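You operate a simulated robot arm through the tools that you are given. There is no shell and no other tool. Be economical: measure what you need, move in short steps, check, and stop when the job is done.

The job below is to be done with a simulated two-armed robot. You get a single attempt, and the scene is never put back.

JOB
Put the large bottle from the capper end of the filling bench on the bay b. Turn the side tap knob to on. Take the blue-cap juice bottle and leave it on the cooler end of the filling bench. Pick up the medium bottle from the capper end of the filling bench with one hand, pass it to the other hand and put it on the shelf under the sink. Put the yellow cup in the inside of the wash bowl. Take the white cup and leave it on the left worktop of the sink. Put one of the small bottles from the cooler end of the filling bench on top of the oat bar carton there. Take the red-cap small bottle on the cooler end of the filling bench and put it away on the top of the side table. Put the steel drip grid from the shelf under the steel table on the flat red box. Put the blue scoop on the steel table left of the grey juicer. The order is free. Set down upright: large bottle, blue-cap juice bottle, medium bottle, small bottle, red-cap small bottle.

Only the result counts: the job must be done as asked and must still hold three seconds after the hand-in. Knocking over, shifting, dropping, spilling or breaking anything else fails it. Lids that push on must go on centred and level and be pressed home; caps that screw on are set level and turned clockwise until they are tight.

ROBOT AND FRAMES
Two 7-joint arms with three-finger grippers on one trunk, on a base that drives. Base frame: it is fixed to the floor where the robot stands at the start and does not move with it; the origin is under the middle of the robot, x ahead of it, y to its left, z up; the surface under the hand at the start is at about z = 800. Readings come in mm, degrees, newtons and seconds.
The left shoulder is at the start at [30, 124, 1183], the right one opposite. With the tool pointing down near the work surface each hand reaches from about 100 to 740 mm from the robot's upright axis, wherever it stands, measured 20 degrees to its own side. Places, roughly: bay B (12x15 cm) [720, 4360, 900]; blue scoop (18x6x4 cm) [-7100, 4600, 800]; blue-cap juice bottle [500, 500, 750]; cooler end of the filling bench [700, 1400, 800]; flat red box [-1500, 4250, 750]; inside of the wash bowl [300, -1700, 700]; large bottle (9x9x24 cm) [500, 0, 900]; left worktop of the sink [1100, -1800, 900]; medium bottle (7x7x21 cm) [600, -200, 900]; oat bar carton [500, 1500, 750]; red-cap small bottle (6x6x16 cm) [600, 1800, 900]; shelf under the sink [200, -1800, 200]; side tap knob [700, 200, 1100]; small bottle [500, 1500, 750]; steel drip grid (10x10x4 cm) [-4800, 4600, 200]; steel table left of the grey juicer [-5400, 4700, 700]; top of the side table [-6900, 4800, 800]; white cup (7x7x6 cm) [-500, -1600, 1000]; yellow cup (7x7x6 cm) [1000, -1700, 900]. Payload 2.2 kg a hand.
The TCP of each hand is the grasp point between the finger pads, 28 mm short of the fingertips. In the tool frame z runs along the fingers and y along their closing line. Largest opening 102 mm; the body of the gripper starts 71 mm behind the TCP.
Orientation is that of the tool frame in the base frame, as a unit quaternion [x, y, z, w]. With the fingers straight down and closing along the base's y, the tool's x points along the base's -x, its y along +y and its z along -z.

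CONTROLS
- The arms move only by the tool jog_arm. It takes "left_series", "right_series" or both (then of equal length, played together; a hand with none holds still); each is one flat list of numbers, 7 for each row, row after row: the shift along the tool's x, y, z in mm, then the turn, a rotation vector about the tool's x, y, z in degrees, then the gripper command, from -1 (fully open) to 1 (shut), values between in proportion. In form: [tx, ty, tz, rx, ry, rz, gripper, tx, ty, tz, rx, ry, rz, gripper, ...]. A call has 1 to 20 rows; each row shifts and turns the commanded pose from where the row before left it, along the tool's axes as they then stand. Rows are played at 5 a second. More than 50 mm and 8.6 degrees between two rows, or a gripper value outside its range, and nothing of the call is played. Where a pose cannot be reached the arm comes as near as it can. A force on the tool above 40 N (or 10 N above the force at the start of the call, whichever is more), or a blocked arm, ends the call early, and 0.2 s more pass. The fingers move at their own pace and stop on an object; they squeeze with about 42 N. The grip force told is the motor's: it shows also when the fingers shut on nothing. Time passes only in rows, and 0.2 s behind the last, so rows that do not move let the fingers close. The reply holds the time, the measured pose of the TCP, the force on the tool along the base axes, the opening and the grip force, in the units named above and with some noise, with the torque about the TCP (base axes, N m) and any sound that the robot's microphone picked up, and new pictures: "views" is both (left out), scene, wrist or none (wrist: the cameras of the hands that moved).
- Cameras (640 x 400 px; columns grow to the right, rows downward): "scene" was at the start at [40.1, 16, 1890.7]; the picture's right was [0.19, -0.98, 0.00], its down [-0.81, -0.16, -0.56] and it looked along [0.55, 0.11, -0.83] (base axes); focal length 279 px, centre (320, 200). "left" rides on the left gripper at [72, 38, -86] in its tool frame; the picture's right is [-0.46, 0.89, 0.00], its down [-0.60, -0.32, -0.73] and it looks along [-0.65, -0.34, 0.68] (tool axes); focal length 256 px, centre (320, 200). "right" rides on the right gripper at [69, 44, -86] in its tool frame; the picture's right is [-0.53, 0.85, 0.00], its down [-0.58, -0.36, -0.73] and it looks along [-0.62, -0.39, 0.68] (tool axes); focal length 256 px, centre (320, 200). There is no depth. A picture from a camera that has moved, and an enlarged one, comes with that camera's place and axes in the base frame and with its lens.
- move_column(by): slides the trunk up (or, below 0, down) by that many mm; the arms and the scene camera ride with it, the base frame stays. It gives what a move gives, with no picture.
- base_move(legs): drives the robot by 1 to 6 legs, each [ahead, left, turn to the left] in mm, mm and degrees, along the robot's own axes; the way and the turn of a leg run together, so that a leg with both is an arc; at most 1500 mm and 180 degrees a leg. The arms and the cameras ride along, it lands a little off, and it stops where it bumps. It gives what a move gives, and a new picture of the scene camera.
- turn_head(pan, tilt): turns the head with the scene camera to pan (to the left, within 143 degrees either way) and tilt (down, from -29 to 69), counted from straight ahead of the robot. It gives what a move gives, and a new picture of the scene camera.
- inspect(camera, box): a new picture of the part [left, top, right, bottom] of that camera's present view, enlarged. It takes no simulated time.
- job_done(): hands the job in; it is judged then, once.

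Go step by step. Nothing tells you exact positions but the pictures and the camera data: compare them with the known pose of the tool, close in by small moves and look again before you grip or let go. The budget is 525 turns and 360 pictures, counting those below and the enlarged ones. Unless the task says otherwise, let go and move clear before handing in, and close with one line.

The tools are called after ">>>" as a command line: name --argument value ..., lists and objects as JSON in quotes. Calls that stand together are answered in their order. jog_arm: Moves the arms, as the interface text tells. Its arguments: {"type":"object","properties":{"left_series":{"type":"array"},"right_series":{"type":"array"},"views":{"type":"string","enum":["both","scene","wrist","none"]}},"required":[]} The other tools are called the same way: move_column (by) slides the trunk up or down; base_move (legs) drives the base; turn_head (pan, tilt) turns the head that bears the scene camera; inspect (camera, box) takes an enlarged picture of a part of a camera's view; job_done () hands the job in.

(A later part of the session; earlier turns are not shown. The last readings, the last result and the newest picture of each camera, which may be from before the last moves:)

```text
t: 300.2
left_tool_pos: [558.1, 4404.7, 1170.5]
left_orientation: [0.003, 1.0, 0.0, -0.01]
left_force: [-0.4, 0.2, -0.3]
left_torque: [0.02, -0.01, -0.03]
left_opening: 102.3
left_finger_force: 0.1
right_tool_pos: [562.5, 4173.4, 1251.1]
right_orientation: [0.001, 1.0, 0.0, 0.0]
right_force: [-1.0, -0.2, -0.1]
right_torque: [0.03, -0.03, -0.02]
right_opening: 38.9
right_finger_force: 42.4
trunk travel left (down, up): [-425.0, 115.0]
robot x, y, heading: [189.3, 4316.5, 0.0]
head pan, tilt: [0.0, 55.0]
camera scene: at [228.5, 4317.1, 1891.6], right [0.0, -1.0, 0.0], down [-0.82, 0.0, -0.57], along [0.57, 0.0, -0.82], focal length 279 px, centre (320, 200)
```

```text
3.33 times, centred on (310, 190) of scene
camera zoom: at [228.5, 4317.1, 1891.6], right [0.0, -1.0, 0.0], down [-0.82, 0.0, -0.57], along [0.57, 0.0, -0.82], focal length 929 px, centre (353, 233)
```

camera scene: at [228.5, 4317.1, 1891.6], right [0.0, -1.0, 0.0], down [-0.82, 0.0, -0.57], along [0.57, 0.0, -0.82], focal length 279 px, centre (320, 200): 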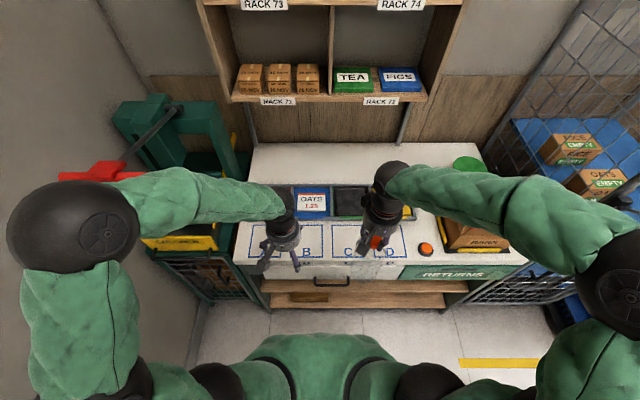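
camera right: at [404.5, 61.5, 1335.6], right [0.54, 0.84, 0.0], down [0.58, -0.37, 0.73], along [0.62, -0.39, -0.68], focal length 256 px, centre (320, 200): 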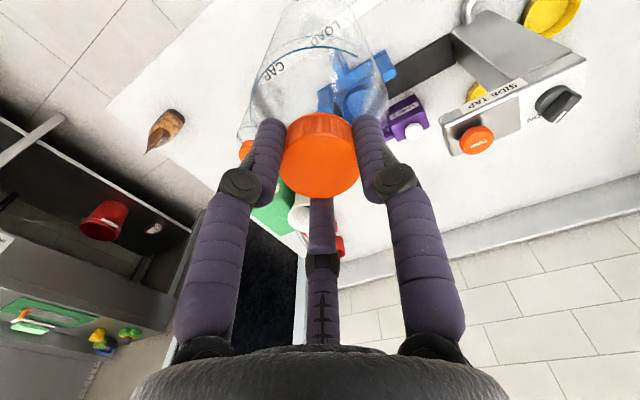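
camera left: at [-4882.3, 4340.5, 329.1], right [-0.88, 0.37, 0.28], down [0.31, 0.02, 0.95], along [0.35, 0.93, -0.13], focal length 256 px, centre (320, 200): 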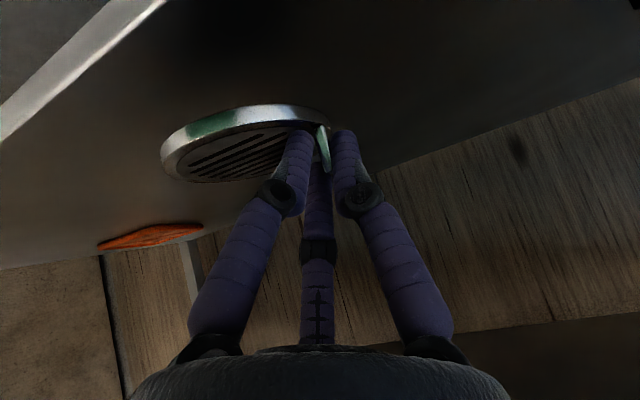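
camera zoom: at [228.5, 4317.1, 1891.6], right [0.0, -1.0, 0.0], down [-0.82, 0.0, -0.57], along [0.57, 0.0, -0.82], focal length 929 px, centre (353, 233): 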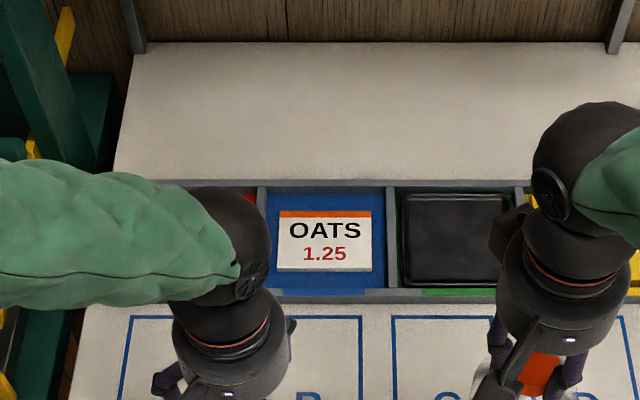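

>>> jog_arm --left_series '[40, 0, -20, 0, 0, 0, -1, 40, 0, -20, 0, 0, 0, -1, 40, 0, -20, 0, 0, 0, -1, 40, 0, 0, 0, 0, 0, -1, 30, 0, 0, 0, 0, 0, -1]' --views "none"

>>> inspect --camera "scene" --box '[220, 180, 420, 300]'

>>> inspect --camera "right" --box '[0, 0, 639, 399]'

```text
t: 301.4
left_tool_pos: [370.7, 4407.9, 1234.1]
left_orientation: [0.003, 1.0, -0.002, -0.009]
left_force: [-0.9, -0.9, -0.5]
left_torque: [-0.03, 0.02, 0.02]
left_opening: 102.2
left_finger_force: 0.0
right_tool_pos: [561.2, 4173.9, 1251.0]
right_orientation: [0.001, 1.0, 0.0, 0.0]
right_force: [0.0, 0.5, -0.4]
right_torque: [0.02, -0.01, 0.01]
right_opening: 38.8
right_finger_force: 42.2
trunk travel left (down, up): [-425.0, 115.0]
robot x, y, heading: [188.1, 4314.2, 0.1]
head pan, tilt: [0.0, 55.0]
```

```text
3.20 times, centred on (320, 240) of scene
camera zoom: at [228.1, 4317.7, 1891.5], right [0.0, -1.0, 0.0], down [-0.82, 0.0, -0.57], along [0.57, 0.0, -0.82], focal length 892 px, centre (320, 72)
```

zoom: 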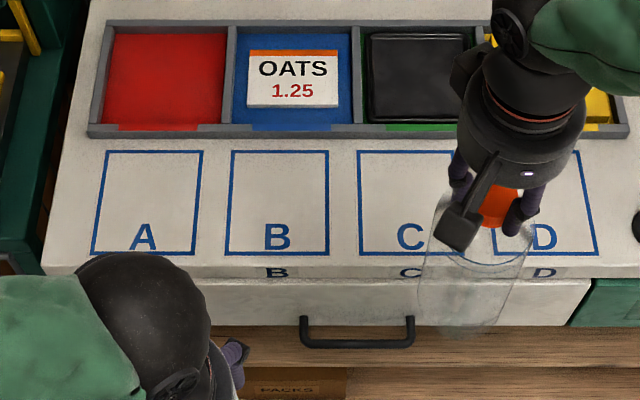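

```text
1.00 times, centred on (320, 200) of right (not enlarged: the box is as wide or as high as the picture)
camera zoom: at [492.3, 4218.5, 1335.8], right [0.54, 0.84, 0.0], down [0.58, -0.37, 0.73], along [0.62, -0.39, -0.68], focal length 256 px, centre (320, 200)
```

zoom: 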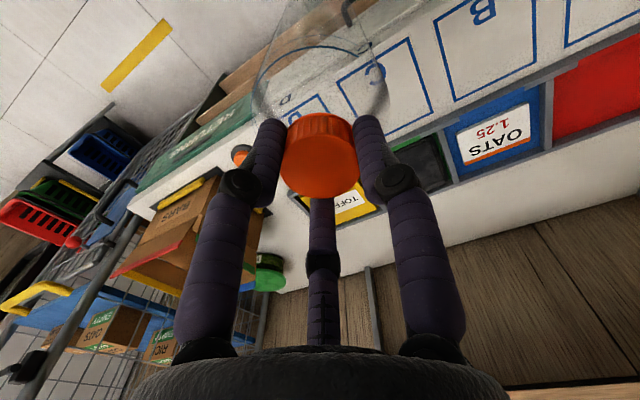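

Bay B centre ≈ [732, 4369], counter ≈ z 885. Carry the bottle over it.

>>> jog_arm --right_series '[-28.5, 32.5, 0, 0, 0, 0, 1, -28.5, 32.5, 0, 0, 0, 0, 1, -28.5, 32.5, 0, 0, 0, 0, 1, -28.5, 32.5, 0, 0, 0, 0, 1, -28.5, 32.5, 0, 0, 0, 0, 1, -28.5, 32.5, 10, 0, 0, 0, 1, 0, 0, 30, 0, 0, 0, 1, 0, 0, 0, 0, 0, 0, 1]' --views "wrist"

>>> inspect --camera "scene" --box '[220, 180, 420, 300]'

```text
t: 303.2
left_tool_pos: [370.0, 4407.4, 1234.4]
left_orientation: [0.003, 1.0, -0.001, -0.01]
left_force: [-0.1, 0.6, 0.2]
left_torque: [0.01, -0.02, 0.0]
left_opening: 102.2
left_finger_force: 0.0
right_tool_pos: [733.1, 4369.6, 1209.7]
right_orientation: [0.001, 1.0, 0.0, 0.0]
right_force: [0.2, 0.3, -0.6]
right_torque: [0.0, 0.0, -0.02]
right_opening: 38.9
right_finger_force: 42.1
trunk travel left (down, up): [-425.0, 115.0]
robot x, y, heading: [183.0, 4313.7, 0.2]
head pan, tilt: [0.0, 55.0]
camera right: at [663.1, 4413.7, 1294.7], right [0.54, 0.84, 0.0], down [0.58, -0.37, 0.73], along [0.62, -0.39, -0.68], focal length 256 px, centre (320, 200)
```

right: 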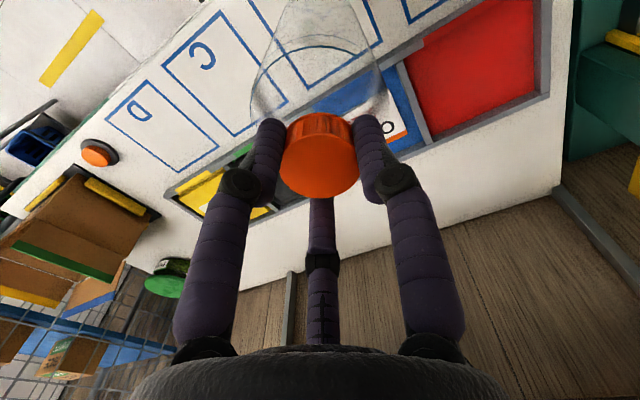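

```text
3.20 times, centred on (320, 240) of scene
camera zoom: at [228.8, 4317.8, 1891.5], right [0.0, -1.0, 0.0], down [-0.82, 0.0, -0.57], along [0.57, 0.0, -0.82], focal length 892 px, centre (320, 72)
```

zoom: 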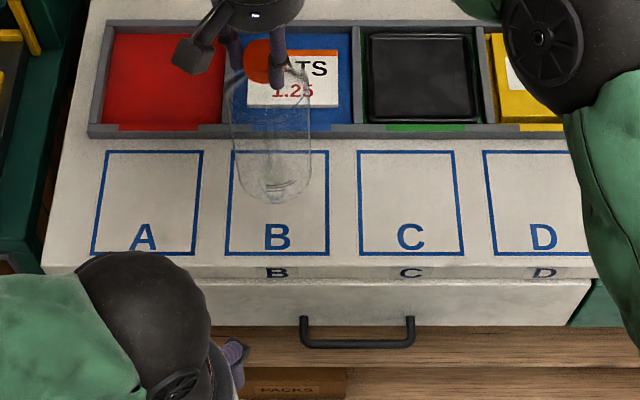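

>>> jog_arm --right_series '[0, 0, 30, 0, 0, 0, 1, 0, 0, 25, 0, 0, 0, 1, 0, 0, 0, 0, 0, 0, 1]' --views "none"

>>> inspect --camera "scene" --box '[270, 210, 350, 260]'

```text
t: 304.1
left_tool_pos: [369.9, 4406.0, 1233.6]
left_orientation: [0.003, 1.0, -0.001, -0.009]
left_force: [-1.0, -0.9, 0.0]
left_torque: [0.0, 0.01, 0.02]
left_opening: 101.9
left_finger_force: 0.0
right_tool_pos: [733.5, 4367.9, 1154.5]
right_orientation: [0.0, 1.0, 0.001, 0.0]
right_force: [-0.6, 0.6, -0.3]
right_torque: [0.03, -0.01, 0.0]
right_opening: 38.8
right_finger_force: 41.5
trunk travel left (down, up): [-425.0, 115.0]
robot x, y, heading: [183.0, 4315.9, -0.2]
head pan, tilt: [0.0, 55.0]
```

```text
8.00 times, centred on (310, 235) of scene
camera zoom: at [228.3, 4316.9, 1891.5], right [0.0, -1.0, 0.0], down [-0.82, 0.0, -0.57], along [0.57, 0.0, -0.82], focal length 2229 px, centre (400, -80)
```

zoom: 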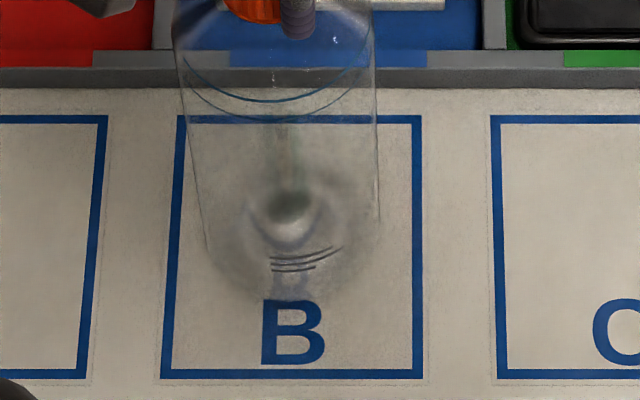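

Aligned with the bay. Creep down.

>>> jog_arm --right_series '[0, -2, 5, 0, 0, 0, 1, 0, 0, 5, 0, 0, 0, 1, 0, 0, 4, 0, 0, 0, 1, 0, 0, 0, 0, 0, 0, 1]' --views "none"

```text
t: 305.1
left_tool_pos: [367.5, 4406.3, 1234.7]
left_orientation: [0.003, 1.0, -0.001, -0.009]
left_force: [0.6, 0.2, 0.4]
left_torque: [0.0, -0.03, 0.03]
left_opening: 102.3
left_finger_force: 0.1
right_tool_pos: [732.1, 4366.1, 1145.7]
right_orientation: [0.0, 1.0, 0.001, 0.003]
right_force: [-2.0, -2.8, 24.0]
right_torque: [-0.49, 0.27, -0.04]
right_opening: 38.9
right_finger_force: 41.9
trunk travel left (down, up): [-425.0, 115.0]
robot x, y, heading: [186.2, 4313.3, -0.2]
head pan, tilt: [0.0, 55.0]
```

Contact at about z 899 for the counter. Ease up 2 mm, release and rise.

>>> jog_arm --right_series '[0, 0, -2, 0, 0, 0, 1, 0, 0, 0, 0, 0, 0, 0.5, 0, 0, 0, 0, 0, 0, -0.2, 0, 0, 0, 0, 0, 0, -0.5, 0, 0, -20, 0, 0, 0, -0.5, 0, 0, -40, 0, 0, 0, -0.5, 0, 0, -40, 0, 0, 0, -0.5, 0, 0, -40, 0, 0, 0, -1]' --views "scene"

>>> inspect --camera "scene" --box '[220, 170, 380, 270]'

```text
t: 306.9
left_tool_pos: [370.0, 4406.3, 1234.4]
left_orientation: [0.003, 1.0, -0.001, -0.01]
left_force: [0.1, -0.1, 0.4]
left_torque: [-0.01, -0.01, -0.02]
left_opening: 102.0
left_finger_force: 0.1
right_tool_pos: [732.8, 4365.2, 1285.2]
right_orientation: [0.001, 1.0, 0.0, 0.0]
right_force: [0.9, 0.4, 0.2]
right_torque: [0.03, -0.04, 0.0]
right_opening: 102.1
right_finger_force: 0.0
trunk travel left (down, up): [-425.0, 115.0]
robot x, y, heading: [184.8, 4314.6, -0.1]
head pan, tilt: [0.0, 55.0]
camera scene: at [227.7, 4317.0, 1891.5], right [0.0, -1.0, 0.0], down [-0.82, 0.0, -0.57], along [0.57, 0.0, -0.82], focal length 279 px, centre (320, 200)
```

scene: 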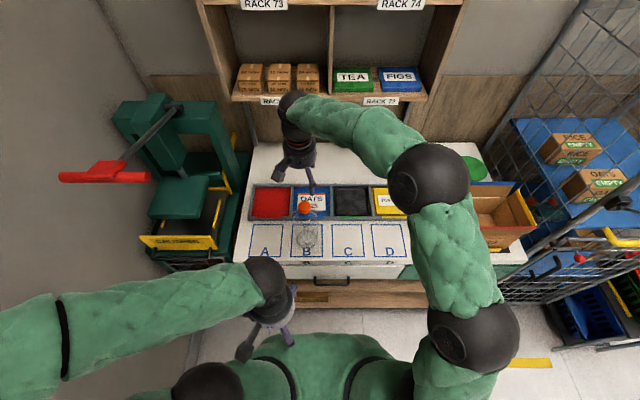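

```text
4.00 times, centred on (300, 220) of scene
camera zoom: at [227.7, 4317.0, 1891.5], right [0.0, -1.0, 0.0], down [-0.82, 0.0, -0.57], along [0.57, 0.0, -0.82], focal length 1114 px, centre (400, 120)
```

zoom: 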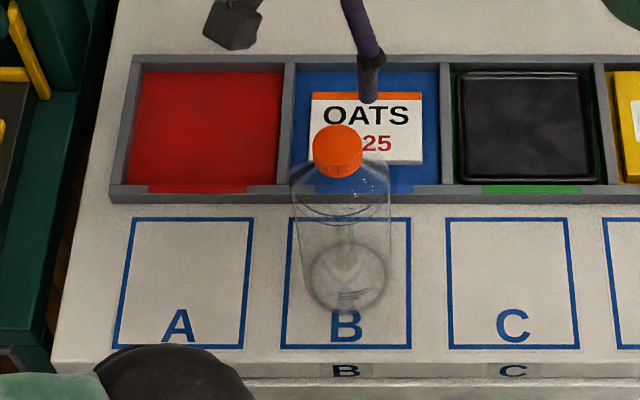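

The large bottle stands in bay B. Retract and return for the medium bottle.

>>> jog_arm --right_series '[30, -35, 0, 0, 0, 0, -1, 30, -35, 0, 0, 0, 0, -1, 30, -35, 0, 0, 0, 0, -1, 30, -35, 0, 0, 0, 0, -1, 30, -35, 0, 0, 0, 0, -1, 30, -35, 0, 0, 0, 0, -1]' --views "none"

>>> base_move --legs '[[-580, 0, 0], [0, -1500, 0], [0, -1500, 0], [0, -1250, 0]]'

>>> base_move --legs '[[370, 0, 0]]'

>>> inspect --camera "scene" --box '[240, 170, 440, 300]'

```text
t: 308.2
left_tool_pos: [369.3, 4406.0, 1233.7]
left_orientation: [0.002, 1.0, 0.0, -0.008]
left_force: [0.0, -0.1, 0.2]
left_torque: [0.04, -0.02, 0.02]
left_opening: 101.8
left_finger_force: 0.1
right_tool_pos: [550.9, 4155.1, 1284.1]
right_orientation: [0.0, 1.0, 0.001, 0.001]
right_force: [-0.7, 0.0, 0.3]
right_torque: [0.07, -0.03, -0.04]
right_opening: 102.2
right_finger_force: 0.0
trunk travel left (down, up): [-425.0, 115.0]
robot x, y, heading: [184.7, 4316.0, 0.1]
head pan, tilt: [0.0, 55.0]
```

```text
t: 331.6
left_tool_pos: [-220.7, 150.6, 1234.1]
left_orientation: [0.003, 1.0, -0.001, -0.01]
left_force: [-0.2, -0.6, 0.0]
left_torque: [0.01, 0.0, -0.02]
left_opening: 102.0
left_finger_force: 0.0
right_tool_pos: [-38.2, -100.6, 1283.5]
right_orientation: [0.002, 1.0, 0.0, -0.001]
right_force: [0.0, 0.5, 0.6]
right_torque: [0.01, -0.03, 0.03]
right_opening: 102.1
right_finger_force: 0.1
trunk travel left (down, up): [-425.0, 115.0]
robot x, y, heading: [-403.7, 62.0, 0.2]
head pan, tilt: [0.0, 55.0]
camera scene: at [-362.0, 60.7, 1891.5], right [0.0, -1.0, 0.0], down [-0.82, 0.0, -0.57], along [0.57, 0.0, -0.82], focal length 279 px, centre (320, 200)
```

scene: 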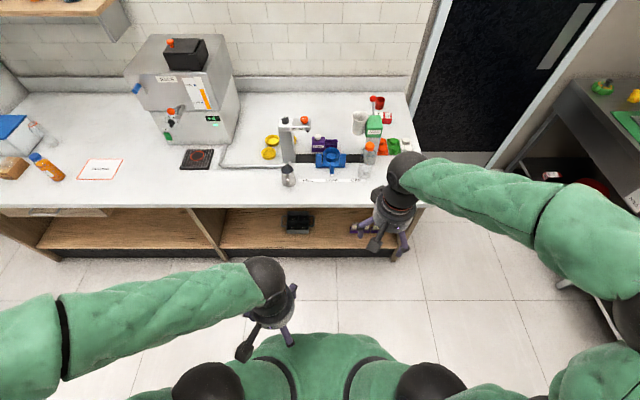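

```text
t: 333.9
left_tool_pos: [153.1, 150.5, 1233.9]
left_orientation: [0.004, 1.0, -0.001, -0.01]
left_force: [0.2, 0.0, -0.1]
left_torque: [0.03, -0.01, 0.01]
left_opening: 102.1
left_finger_force: 0.0
right_tool_pos: [336.5, -99.2, 1284.0]
right_orientation: [0.0, 1.0, 0.0, 0.001]
right_force: [-0.3, 0.3, -1.8]
right_torque: [0.0, 0.01, -0.01]
right_opening: 102.0
right_finger_force: 0.0
trunk travel left (down, up): [-425.0, 115.0]
robot x, y, heading: [-34.9, 58.4, 0.1]
head pan, tilt: [0.0, 55.0]
camera scene: at [11.4, 60.7, 1891.5], right [0.0, -1.0, 0.0], down [-0.82, 0.0, -0.57], along [0.57, 0.0, -0.82], focal length 279 px, centre (320, 200)
```

scene: 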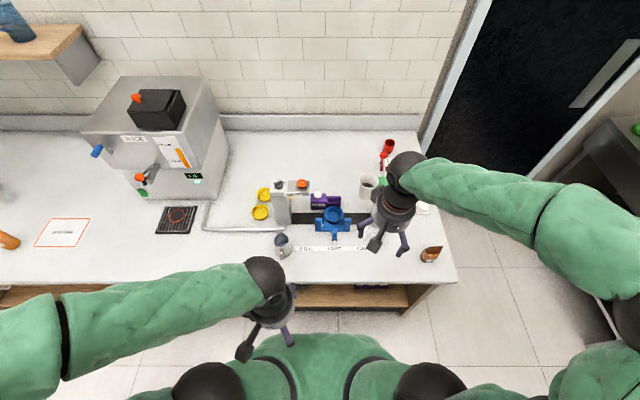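

```text
3.08 times, centred on (340, 235) of scene
camera zoom: at [11.4, 60.7, 1891.5], right [0.0, -1.0, 0.0], down [-0.82, 0.0, -0.57], along [0.57, 0.0, -0.82], focal length 857 px, centre (258, 92)
```

zoom: 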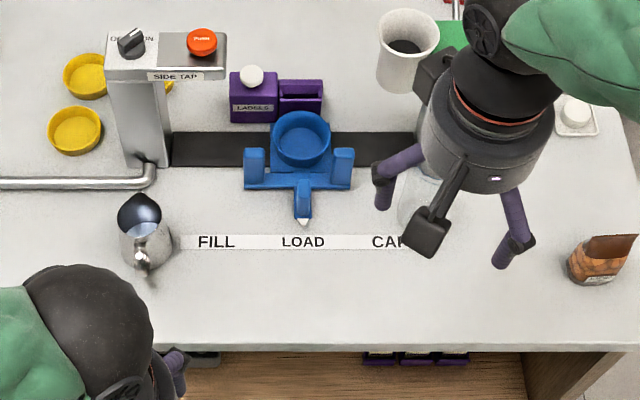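

The medium bottle stands at about [555, -167], top ≈ 1000. Bring the right hand above it.

>>> jog_arm --right_series '[-31.3, -9.7, 26.3, 0, 0, 0, -0.4, -31.3, -9.7, 26.3, 0, 0, 0, -0.4, -31.3, -9.7, 26.3, 0, 0, 0, -0.4, -31.3, -9.7, 26.3, 0, 0, 0, -0.4, -31.3, -9.7, 26.3, 0, 0, 0, -0.4, -31.3, -9.7, 26.3, 0, 0, 0, -0.4, -31.3, -9.7, 26.3, 0, 0, 0, -0.4, 0, 0, 0, 0, 0, 0, -0.4]' --views "wrist"

>>> inspect --camera "scene" --box '[300, 170, 440, 270]'

```text
t: 335.7
left_tool_pos: [151.7, 150.1, 1234.1]
left_orientation: [0.004, 1.0, -0.001, -0.009]
left_force: [0.6, 0.1, 1.0]
left_torque: [-0.03, 0.02, 0.01]
left_opening: 102.0
left_finger_force: 0.1
right_tool_pos: [553.2, -168.1, 1102.0]
right_orientation: [0.0, 1.0, 0.0, 0.001]
right_force: [-0.1, -0.5, -0.3]
right_torque: [-0.02, -0.01, -0.05]
right_opening: 71.7
right_finger_force: 0.0
trunk travel left (down, up): [-425.0, 115.0]
robot x, y, heading: [-32.4, 59.8, 0.1]
head pan, tilt: [0.0, 55.0]
camera right: at [483.3, -123.5, 1185.1], right [0.53, 0.85, 0.0], down [0.58, -0.37, 0.73], along [0.62, -0.39, -0.68], focal length 256 px, centre (320, 200)
```

right: 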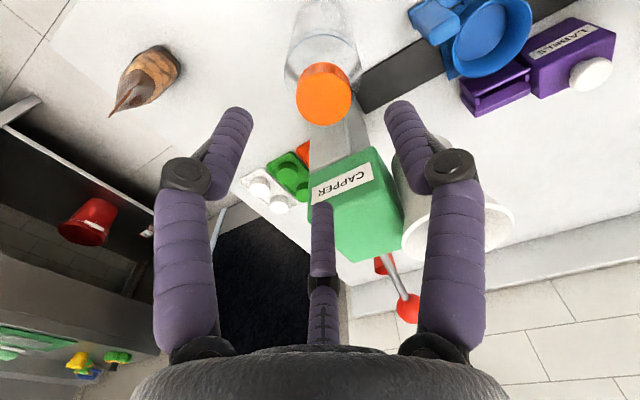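

```text
4.00 times, centred on (370, 220) of scene
camera zoom: at [9.2, 61.0, 1891.6], right [0.0, -1.0, 0.0], down [-0.82, 0.0, -0.57], along [0.57, 0.0, -0.82], focal length 1114 px, centre (120, 120)
```

zoom: 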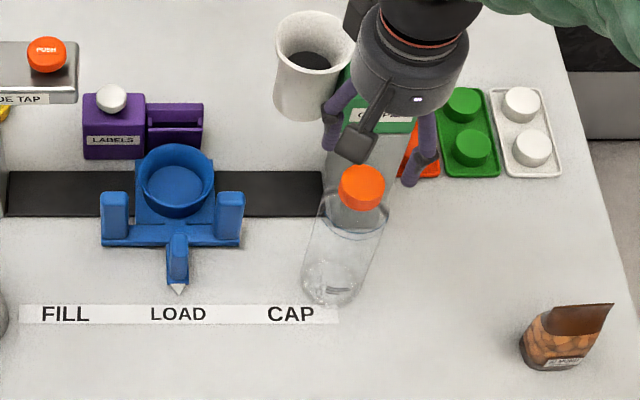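

Taking its height as 210 mm, the cap is at [557, -166, 1006]. Descend part way with narrower fingers.

>>> jog_arm --right_series '[-3, 2, 30, 0, 0, 0, -0.1, 0, 0, 25, 0, 0, 0, -0.1, 0, 0, 0, 0, 0, 0, -0.1]' --views "wrist"

>>> inspect --camera "scene" --box '[350, 185, 430, 240]'

```text
t: 336.5
left_tool_pos: [153.1, 149.4, 1234.0]
left_orientation: [0.004, 1.0, 0.0, -0.01]
left_force: [0.0, -0.4, -0.2]
left_torque: [0.0, -0.01, 0.01]
left_opening: 101.9
left_finger_force: 0.2
right_tool_pos: [558.2, -165.2, 1045.2]
right_orientation: [0.002, 1.0, 0.0, 0.0]
right_force: [-0.9, -0.2, 0.8]
right_torque: [0.0, 0.03, 0.0]
right_opening: 56.4
right_finger_force: 0.1
trunk travel left (down, up): [-425.0, 115.0]
robot x, y, heading: [-30.3, 59.3, 0.0]
head pan, tilt: [0.0, 55.0]
camera right: at [488.1, -121.4, 1130.2], right [0.54, 0.84, 0.0], down [0.58, -0.37, 0.73], along [0.62, -0.39, -0.68], focal length 256 px, centre (320, 200)
```

right: 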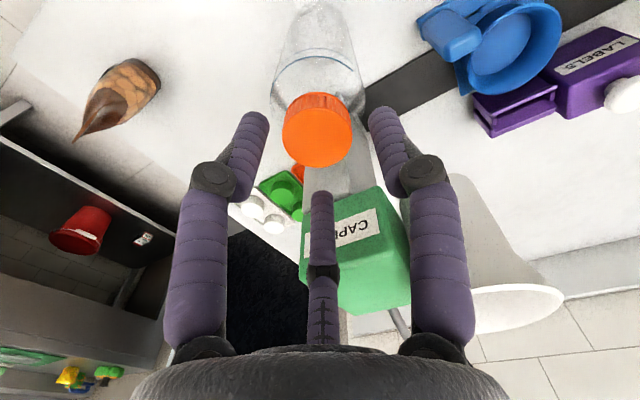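

```text
7.27 times, centred on (390, 212) of scene
camera zoom: at [11.0, 60.6, 1891.5], right [0.0, -1.0, 0.0], down [-0.82, 0.0, -0.57], along [0.57, 0.0, -0.82], focal length 2026 px, centre (-189, 109)
```

zoom: 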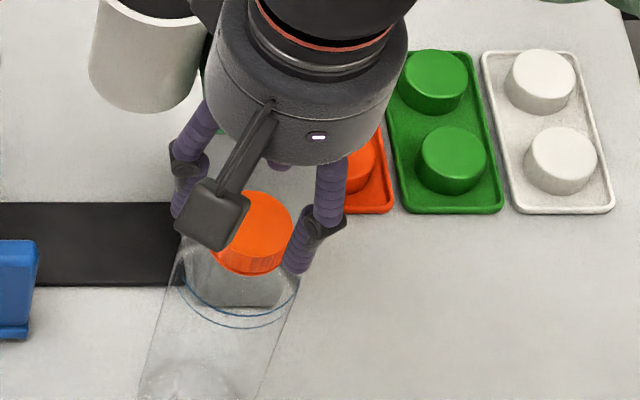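

>>> jog_arm --right_series '[1, -1, 18, 0, 0, 0, -0.1, 0, 0, 17, 0, 0, 0, -0.1, 0, 0, 0, 0, 0, 0, 0.3, 0, 0, 0, 0, 0, 0, 1, 0, 0, 0, 0, 0, 0, 1, 0, 0, 0, 0, 0, 0, 1]' --views "wrist"

```text
t: 337.9
left_tool_pos: [153.1, 151.6, 1234.9]
left_orientation: [0.003, 1.0, -0.002, -0.009]
left_force: [-0.3, -0.3, -0.1]
left_torque: [0.0, 0.0, 0.02]
left_opening: 101.9
left_finger_force: 0.1
right_tool_pos: [556.7, -166.8, 1009.2]
right_orientation: [0.0, 1.0, 0.0, 0.0]
right_force: [0.2, 0.4, 0.1]
right_torque: [0.0, 0.0, 0.03]
right_opening: 38.2
right_finger_force: 41.9
trunk travel left (down, up): [-425.0, 115.0]
robot x, y, heading: [-33.7, 58.4, 0.0]
head pan, tilt: [0.0, 55.0]
camera right: at [486.7, -122.7, 1094.8], right [0.53, 0.84, 0.0], down [0.58, -0.37, 0.73], along [0.62, -0.39, -0.68], focal length 256 px, centre (320, 200)
```

right: 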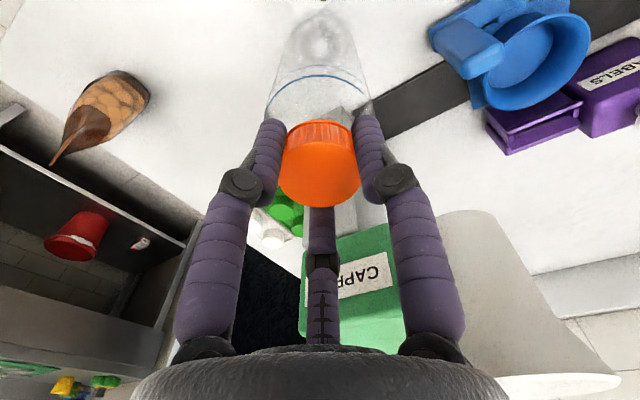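

Gripped. Lift, pull back, and back off from the bench for the hand-over.

>>> jog_arm --right_series '[0, 0, -20, 0, 0, 0, 1, 0, 0, -45, 0, 0, 0, 1, 0, 0, -45, 0, 0, 0, 1, 0, 0, -45, 0, 0, 0, 1, 0, 0, -45, 0, 0, 0, 1, 30, 0, -20, 0, 0, 0, 1, 45, 10, 0, 0, 0, 0, 1, 45, 10, 0, 0, 0, 0, 1, 45, 10, 0, 0, 0, 0, 1]' --views "none"

>>> base_move --legs '[[-500, 0, 0]]'

>>> turn_head --pan -5 --tilt 60

```text
t: 339.9
left_tool_pos: [151.1, 151.0, 1233.9]
left_orientation: [0.003, 1.0, 0.0, -0.009]
left_force: [-0.2, 0.0, 0.1]
left_torque: [-0.02, -0.07, 0.02]
left_opening: 102.2
left_finger_force: 0.1
right_tool_pos: [388.3, -137.1, 1229.4]
right_orientation: [0.001, 1.0, 0.001, 0.001]
right_force: [-0.4, -0.7, 0.4]
right_torque: [0.01, -0.06, 0.02]
right_opening: 38.1
right_finger_force: 41.5
trunk travel left (down, up): [-425.0, 115.0]
robot x, y, heading: [-29.2, 61.1, -0.2]
head pan, tilt: [0.0, 55.0]
```

```text
t: 342.9
left_tool_pos: [-345.3, 150.4, 1233.9]
left_orientation: [0.002, 1.0, -0.001, -0.01]
left_force: [-0.7, -0.4, -0.2]
left_torque: [-0.03, -0.02, 0.01]
left_opening: 102.1
left_finger_force: 0.0
right_tool_pos: [-107.0, -137.4, 1229.3]
right_orientation: [-0.001, 1.0, 0.0, 0.0]
right_force: [0.1, 0.1, 0.1]
right_torque: [-0.05, -0.03, -0.03]
right_opening: 38.1
right_finger_force: 42.1
trunk travel left (down, up): [-425.0, 115.0]
robot x, y, heading: [-531.7, 58.0, 0.1]
head pan, tilt: [0.0, 55.0]
camera scene: at [-487.9, 60.4, 1891.5], right [0.0, -1.0, 0.0], down [-0.82, 0.0, -0.57], along [0.57, 0.0, -0.82], focal length 279 px, centre (320, 200)
```

scene: 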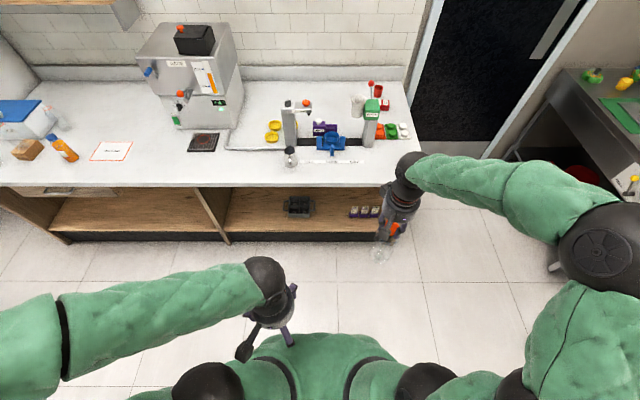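

```text
t: 343.5
left_tool_pos: [-345.0, 149.8, 1234.8]
left_orientation: [0.002, 1.0, -0.001, -0.01]
left_force: [0.0, 0.0, 0.2]
left_torque: [-0.04, 0.02, -0.01]
left_opening: 102.1
left_finger_force: 0.0
right_tool_pos: [-107.1, -136.8, 1228.8]
right_orientation: [-0.001, 1.0, 0.0, 0.0]
right_force: [0.3, -0.1, 0.3]
right_torque: [0.01, 0.01, 0.0]
right_opening: 38.5
right_finger_force: 42.4
trunk travel left (down, up): [-425.0, 115.0]
robot x, y, heading: [-524.9, 62.0, -0.1]
head pan, tilt: [-5.0, 60.0]
camera scene: at [-493.5, 54.6, 1885.5], right [-0.09, -1.0, 0.0], down [-0.86, 0.07, -0.5], along [0.5, -0.04, -0.87], focal length 279 px, centre (320, 200)
```

scene: 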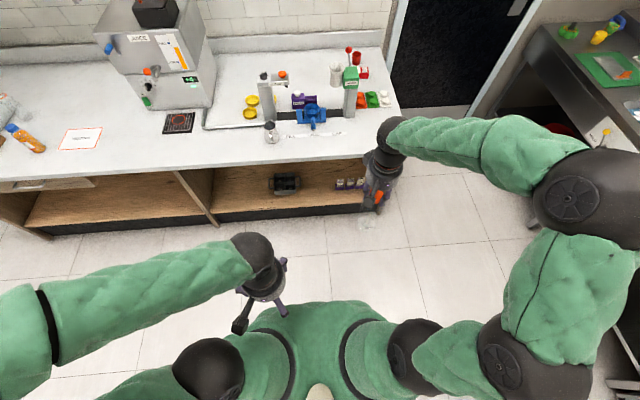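

Now the hand-over: bring the bottle (right hand) to the middle in front; pitch the left hand to 30° below level behind it.

>>> jog_arm --right_series '[-20.3, 39.8, -5.2, 0, 0, 0, 1, -20.3, 39.8, -5.2, 0, 0, 0, 1, -20.3, 39.8, -5.2, 0, 0, 0, 1, -20.3, 39.8, -5.2, 0, 0, 0, 1, -20.3, 39.8, -5.2, 0, 0, 0, 1, -20.3, 39.8, -5.2, 0, 0, 0, 1, 0, 0, 0, 0, 0, 0, 1, 0, 0, 0, 0, 0, 0, 1, 0, 0, 0, 0, 0, 0, 1, 0, 0, 0, 0, 0, 0, 1, 0, 0, 0, 0, 0, 0, 1, 0, 0, 0, 0, 0, 0, 1, 0, 0, 0, 0, 0, 0, 1]' --left_series '[-40, 15, 0, 0, 0, 0, -1, -40, 15, 0, 0, 0, 0, -1, -40, 15, 0, 0, 0, 0, -1, -40, 15, 0, 0, 0, 0, -1, -40, 15, 0, 0, 0, 0, -1, 0, 0, 0, 0, -7.5, 0, -1, 0, 0, 0, 0, -7.5, 0, -1, 0, 0, 0, 0, -7.5, 0, -1, 0, 0, 0, 0, -7.5, 0, -1, 0, 0, 0, 0, -7.5, 0, -1, 0, 0, 0, 0, -7.5, 0, -1, 0, 0, 0, 0, -7.5, 0, -1, 0, 0, 0, 0, -7.5, 0, -1]' --views "both"

```text
t: 346.3
left_tool_pos: [-145.0, 225.3, 1230.7]
left_orientation: [0.0, 0.872, -0.002, 0.49]
left_force: [-0.3, -1.2, 0.2]
left_torque: [0.01, 0.01, 0.01]
left_opening: 101.9
left_finger_force: 0.0
right_tool_pos: [14.6, 102.9, 1260.4]
right_orientation: [-0.001, 1.0, 0.0, 0.0]
right_force: [0.6, -0.3, -1.0]
right_torque: [0.01, 0.0, -0.03]
right_opening: 38.2
right_finger_force: 42.0
trunk travel left (down, up): [-425.0, 115.0]
robot x, y, heading: [-529.2, 57.3, -0.0]
head pan, tilt: [-5.0, 60.0]
camera scene: at [-493.2, 54.8, 1885.5], right [-0.09, -1.0, 0.0], down [-0.86, 0.07, -0.5], along [0.5, -0.04, -0.87], focal length 279 px, centre (320, 200)
camera right: at [-55.0, 146.7, 1344.7], right [0.53, 0.85, 0.0], down [0.58, -0.36, 0.73], along [0.62, -0.39, -0.68], focal length 256 px, centre (320, 200)
camera left: at [-257.4, 261.7, 1213.2], right [0.24, 0.89, 0.39], down [-0.31, -0.31, 0.9], along [0.92, -0.34, 0.2], focal length 256 px, centre (320, 200)
```

scene: 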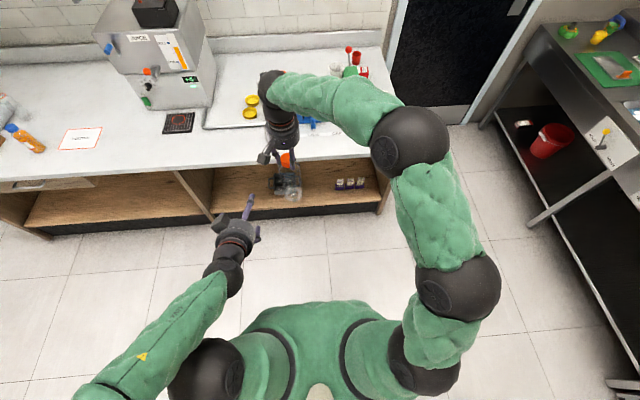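
right: 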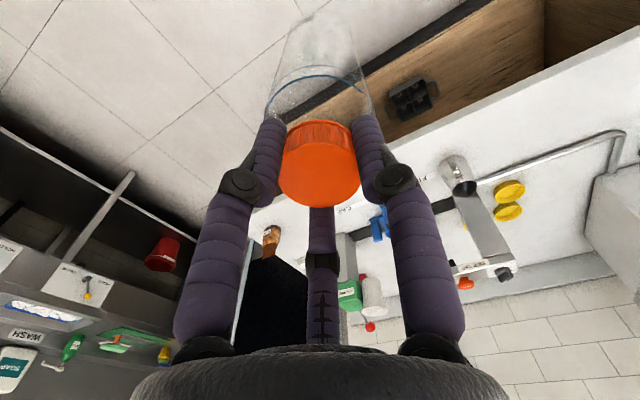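
left: 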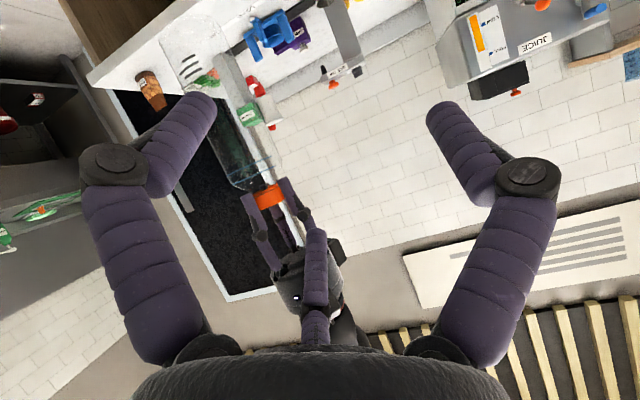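

The left hand is pitched 31° below level. Move it in line behind the bottle's body.

>>> jog_arm --left_series '[2.3, -40.7, 15, 0, 0, 0, -1, 2.3, -40.7, 20.5, 0, 0, 0, -1, 2.3, -40.7, 20.5, 0, 0, 0, -1, 0, 0, 0, 0, 0, 0, -1]' --views "both"

```text
t: 347.3
left_tool_pos: [-103.8, 102.9, 1196.7]
left_orientation: [0.0, 0.871, -0.002, 0.492]
left_force: [-0.5, 0.0, 0.4]
left_torque: [-0.03, -0.01, -0.03]
left_opening: 102.0
left_finger_force: 0.0
right_tool_pos: [14.4, 103.0, 1260.2]
right_orientation: [-0.001, 1.0, 0.0, 0.0]
right_force: [-0.1, -0.1, -0.1]
right_torque: [-0.05, -0.01, -0.04]
right_opening: 38.2
right_finger_force: 42.4
trunk travel left (down, up): [-425.0, 115.0]
robot x, y, heading: [-529.9, 56.8, 0.1]
head pan, tilt: [-5.0, 60.0]
camera scene: at [-494.4, 56.0, 1885.5], right [-0.09, -1.0, 0.0], down [-0.86, 0.07, -0.5], along [0.5, -0.04, -0.87], focal length 279 px, centre (320, 200)
camera left: at [-214.7, 140.6, 1179.6], right [0.24, 0.89, 0.4], down [-0.32, -0.31, 0.9], along [0.92, -0.34, 0.2], focal length 256 px, centre (320, 200)
```

scene: 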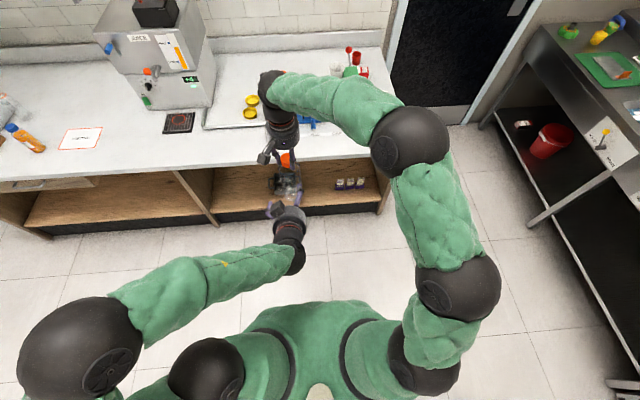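
left: 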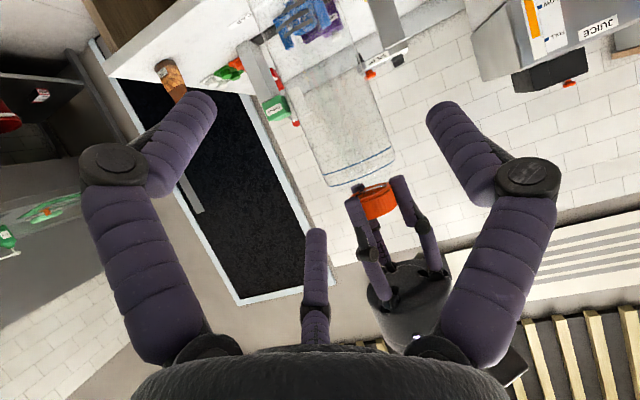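

>>> jog_arm --left_series '[0, 0, 35, 0, 0, 0, -1, 0, 0, 35, 0, 0, 0, -1, 0, 0, 30, 0, 0, 0, -1, 0, 0, 0, 0, 0, 0, -1]' --views "wrist"

>>> inspect --camera "right" --box '[160, 0, 480, 200]'

```text
t: 348.3
left_tool_pos: [-17.1, 102.5, 1142.6]
left_orientation: [0.003, 0.872, -0.002, 0.49]
left_force: [-2.1, -12.6, -4.7]
left_torque: [0.64, 0.22, -0.47]
left_opening: 101.9
left_finger_force: 0.1
right_tool_pos: [14.9, 104.0, 1261.5]
right_orientation: [-0.001, 1.0, 0.001, 0.002]
right_force: [0.7, 13.3, 6.3]
right_torque: [0.91, -0.21, 0.05]
right_opening: 39.0
right_finger_force: 42.1
trunk travel left (down, up): [-425.0, 115.0]
robot x, y, heading: [-529.3, 52.6, 0.0]
head pan, tilt: [-5.0, 60.0]
camera left: at [-129.3, 139.8, 1126.3], right [0.25, 0.88, 0.4], down [-0.31, -0.31, 0.9], along [0.92, -0.35, 0.2], focal length 256 px, centre (320, 200)
```

left: 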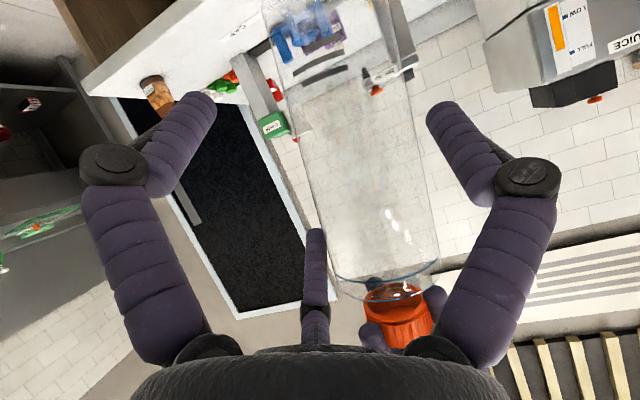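

```text
2.00 times, centred on (320, 100) of right
camera zoom: at [-55.8, 147.6, 1345.9], right [0.53, 0.85, 0.0], down [0.58, -0.37, 0.73], along [0.62, -0.39, -0.68], focal length 512 px, centre (320, 400)
```

zoom: 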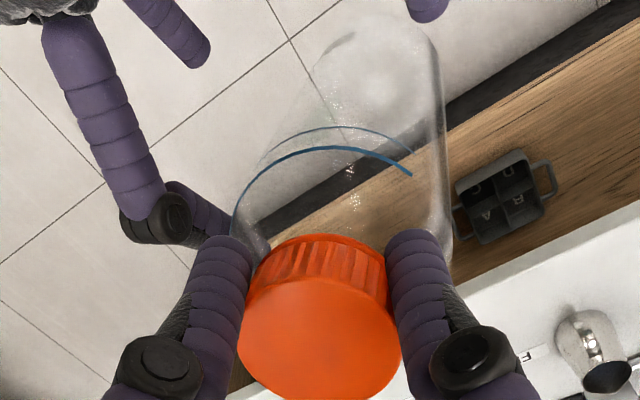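

The hand touches the bottle: its three fingers straddle asymmetrically, so the bottle must sit about 15 mm toward the thumb side. Back off, shift 15 mm right, and look.

>>> jog_arm --left_series '[0, 0, -35, 0, 0, 0, -1, 0, 0, -35, 0, 0, 0, -1, 0, -15, 0, 0, 0, 0, -1, 0, 0, 0, 0, 0, 0, -1]' --views "wrist"

>>> inspect --camera "right" --box '[160, 0, 480, 200]'

```text
t: 349.3
left_tool_pos: [-77.2, 86.2, 1180.3]
left_orientation: [0.0, 0.871, -0.001, 0.492]
left_force: [-0.4, -0.1, 0.1]
left_torque: [0.03, 0.02, -0.02]
left_opening: 102.0
left_finger_force: 0.0
right_tool_pos: [14.3, 103.5, 1260.3]
right_orientation: [0.0, 1.0, 0.0, 0.0]
right_force: [0.2, -0.4, -0.8]
right_torque: [0.01, -0.01, -0.03]
right_opening: 38.9
right_finger_force: 41.9
trunk travel left (down, up): [-425.0, 115.0]
robot x, y, heading: [-531.6, 59.9, -0.2]
head pan, tilt: [-5.0, 60.0]
camera left: at [-188.4, 124.4, 1164.0], right [0.24, 0.89, 0.4], down [-0.32, -0.31, 0.9], along [0.92, -0.34, 0.2], focal length 256 px, centre (320, 200)
```

left: 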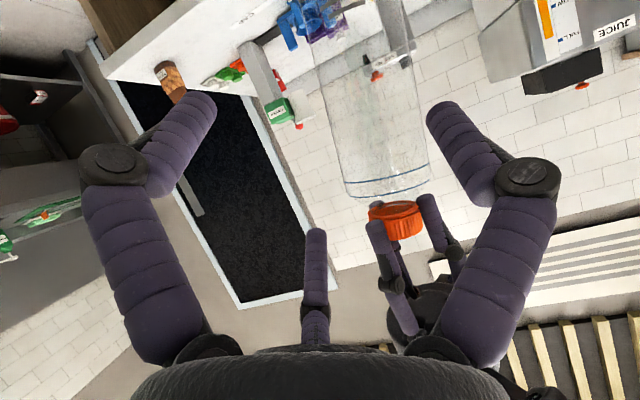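

```text
2.00 times, centred on (320, 100) of right
camera zoom: at [-55.7, 147.1, 1344.7], right [0.53, 0.85, 0.0], down [0.58, -0.36, 0.73], along [0.62, -0.39, -0.68], focal length 512 px, centre (320, 400)
```

zoom: 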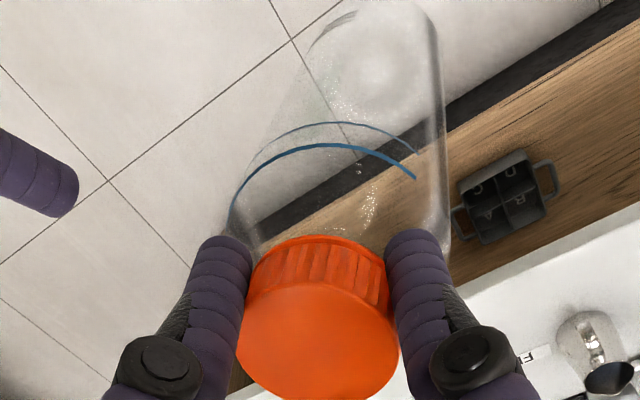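

Bottle was nudged ~8° (bottom toward +y). Re-enter at y≈104 where it fits, then push it back upright with the thumb while moving right.

>>> jog_arm --left_series '[0, 18, 0, 0, 0, 0, -1, 0, 0, 35, 0, 0, 0, -1, 0, 0, 35, 0, 0, 0, -1, 0, 0, 20, 0, 0, 0, -1, 0, 0, 17, 0, 0, 0, -1, 0, 0, 0, 0, 0, 0, -1]' --views "wrist"

```text
t: 350.7
left_tool_pos: [14.2, 103.9, 1124.3]
left_orientation: [0.002, 0.871, -0.001, 0.492]
left_force: [-9.1, -15.1, -1.9]
left_torque: [1.13, -0.42, -0.11]
left_opening: 102.0
left_finger_force: 0.0
right_tool_pos: [13.2, 103.4, 1260.7]
right_orientation: [-0.001, 1.0, 0.001, 0.001]
right_force: [8.2, 14.9, 1.1]
right_torque: [0.89, -0.74, 0.11]
right_opening: 39.7
right_finger_force: 42.2
trunk travel left (down, up): [-425.0, 115.0]
robot x, y, heading: [-527.3, 58.6, -0.1]
head pan, tilt: [-5.0, 60.0]
camera left: at [-96.9, 141.3, 1108.1], right [0.25, 0.88, 0.4], down [-0.31, -0.31, 0.9], along [0.92, -0.35, 0.2], focal length 256 px, centre (320, 200)
```

left: 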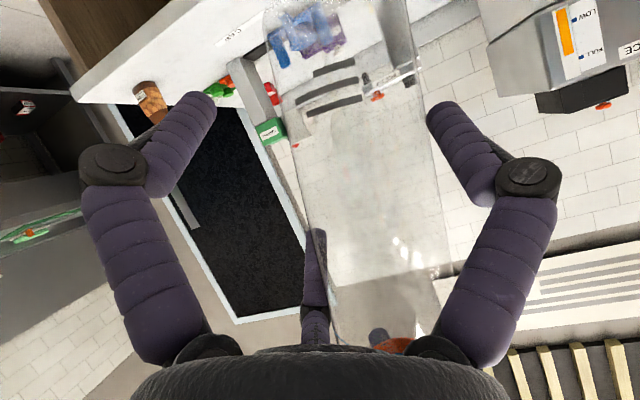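

>>> jog_arm --left_series '[0, -5, -4, 0, 0, 0, -1, 0, -5, -4, 0, 0, 0, -1, 0, 0, 0, 0, 0, 0, -1]' --views "wrist"

```text
t: 351.5
left_tool_pos: [9.5, 94.3, 1130.1]
left_orientation: [-0.001, 0.87, -0.001, 0.493]
left_force: [-0.4, 6.8, 1.5]
left_torque: [0.05, 0.11, 0.13]
left_opening: 102.1
left_finger_force: 0.0
right_tool_pos: [14.2, 101.4, 1258.5]
right_orientation: [-0.001, 1.0, -0.002, -0.002]
right_force: [0.2, -5.9, -1.0]
right_torque: [-0.89, -0.13, -0.1]
right_opening: 39.8
right_finger_force: 41.9
trunk travel left (down, up): [-425.0, 115.0]
robot x, y, heading: [-533.5, 58.3, 0.3]
head pan, tilt: [-5.0, 60.0]
camera left: at [-101.6, 131.8, 1113.1], right [0.24, 0.89, 0.4], down [-0.32, -0.31, 0.9], along [0.92, -0.34, 0.2], focal length 256 px, centre (320, 200)
```

left: 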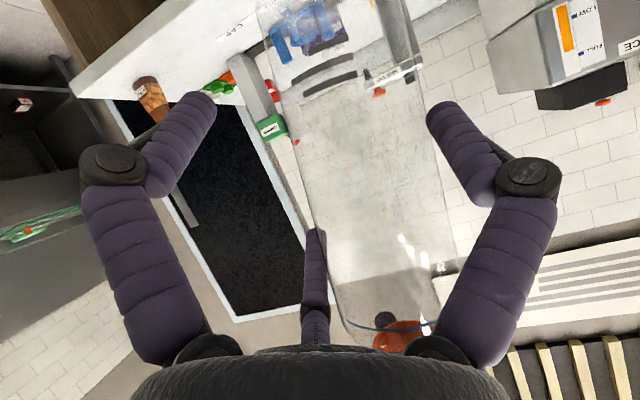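

>>> jog_arm --left_series '[0, -3, 0, 0, 0, 0, -1, 0, -3, 0, 0, 0, 0, -1, 0, -2, 0, 0, 0, 0, -1, 0, 0, 0, 0, 0, 0, -1]' --views "both"

```text
t: 352.5
left_tool_pos: [8.5, 86.2, 1128.3]
left_orientation: [0.001, 0.871, -0.002, 0.491]
left_force: [-0.1, 5.2, -0.1]
left_torque: [-0.04, 0.04, 0.07]
left_opening: 102.3
left_finger_force: 0.1
right_tool_pos: [13.8, 102.0, 1260.5]
right_orientation: [-0.001, 1.0, 0.0, 0.0]
right_force: [0.8, -4.5, 0.6]
right_torque: [-0.62, -0.11, -0.03]
right_opening: 39.0
right_finger_force: 41.6
trunk travel left (down, up): [-425.0, 115.0]
robot x, y, heading: [-528.9, 57.9, 0.1]
head pan, tilt: [-5.0, 60.0]
camera scene: at [-492.9, 54.7, 1885.4], right [-0.09, -1.0, 0.0], down [-0.86, 0.07, -0.5], along [0.5, -0.04, -0.87], focal length 279 px, centre (320, 200)
camera left: at [-102.8, 123.5, 1111.9], right [0.24, 0.89, 0.4], down [-0.31, -0.31, 0.9], along [0.92, -0.34, 0.2], focal length 256 px, centre (320, 200)
```

scene: 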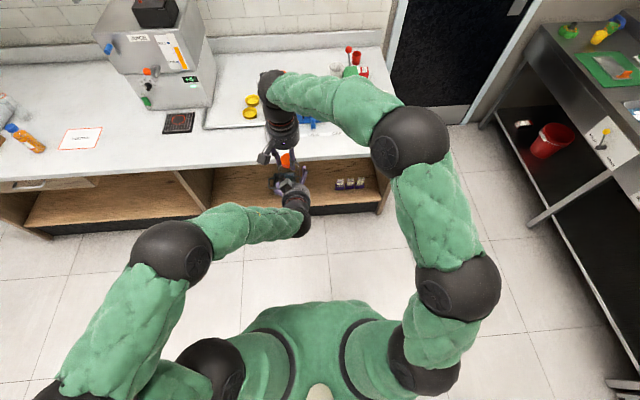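
left: 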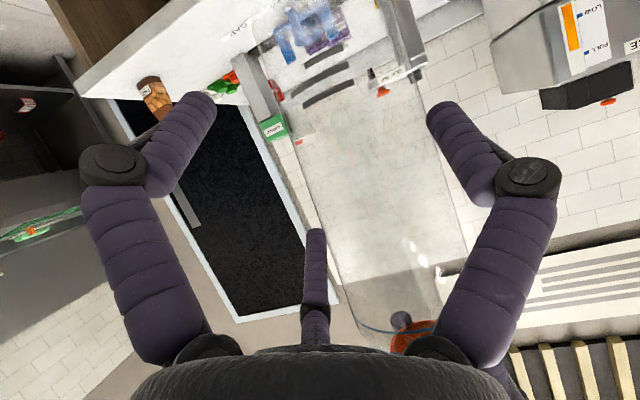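

Bottle now upright between thumb and the two fingers. Close the left hand.

>>> jog_arm --left_series '[0, 0, 0, 0, 0, 0, -0.9, 0, 0, 0, 0, 0, 0, -0.7, 0, 0, 0, 0, 0, 0, 0, 0, 0, 0, 0, 0, 0, 1, 0, 0, 0, 0, 0, 0, 1]' --views "wrist"

>>> inspect --camera "scene" --box '[240, 110, 340, 250]'

```text
t: 353.7
left_tool_pos: [8.9, 84.6, 1129.1]
left_orientation: [0.003, 0.87, -0.002, 0.492]
left_force: [-10.9, -6.8, 6.2]
left_torque: [1.48, -0.5, 0.29]
left_opening: 82.7
left_finger_force: 42.3
right_tool_pos: [15.3, 102.8, 1259.7]
right_orientation: [0.0, 1.0, 0.001, 0.001]
right_force: [11.0, 6.3, -7.4]
right_torque: [-0.5, -1.01, -0.1]
right_opening: 39.1
right_finger_force: 42.0
trunk travel left (down, up): [-425.0, 115.0]
robot x, y, heading: [-527.2, 58.8, 0.1]
head pan, tilt: [-5.0, 60.0]
camera left: at [-102.8, 123.2, 1112.1], right [0.25, 0.88, 0.4], down [-0.32, -0.31, 0.9], along [0.92, -0.35, 0.2], focal length 256 px, centre (320, 200)
```

left: 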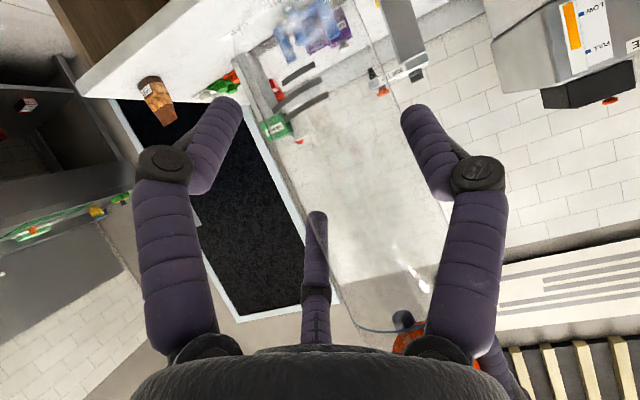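

```text
2.86 times, centred on (290, 180) of scene
camera zoom: at [-493.0, 54.6, 1885.4], right [-0.09, -1.0, 0.0], down [-0.86, 0.07, -0.5], along [0.5, -0.04, -0.87], focal length 796 px, centre (406, 257)
```

zoom: 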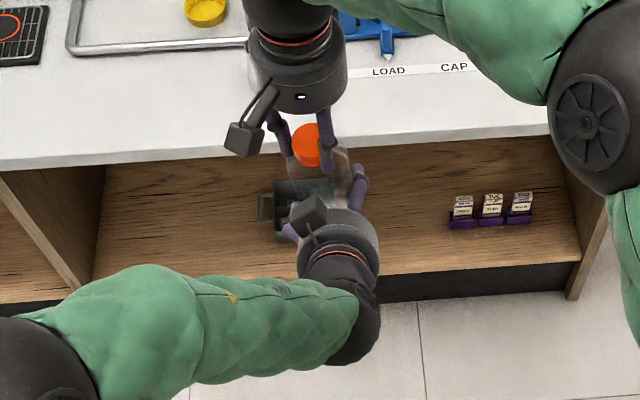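

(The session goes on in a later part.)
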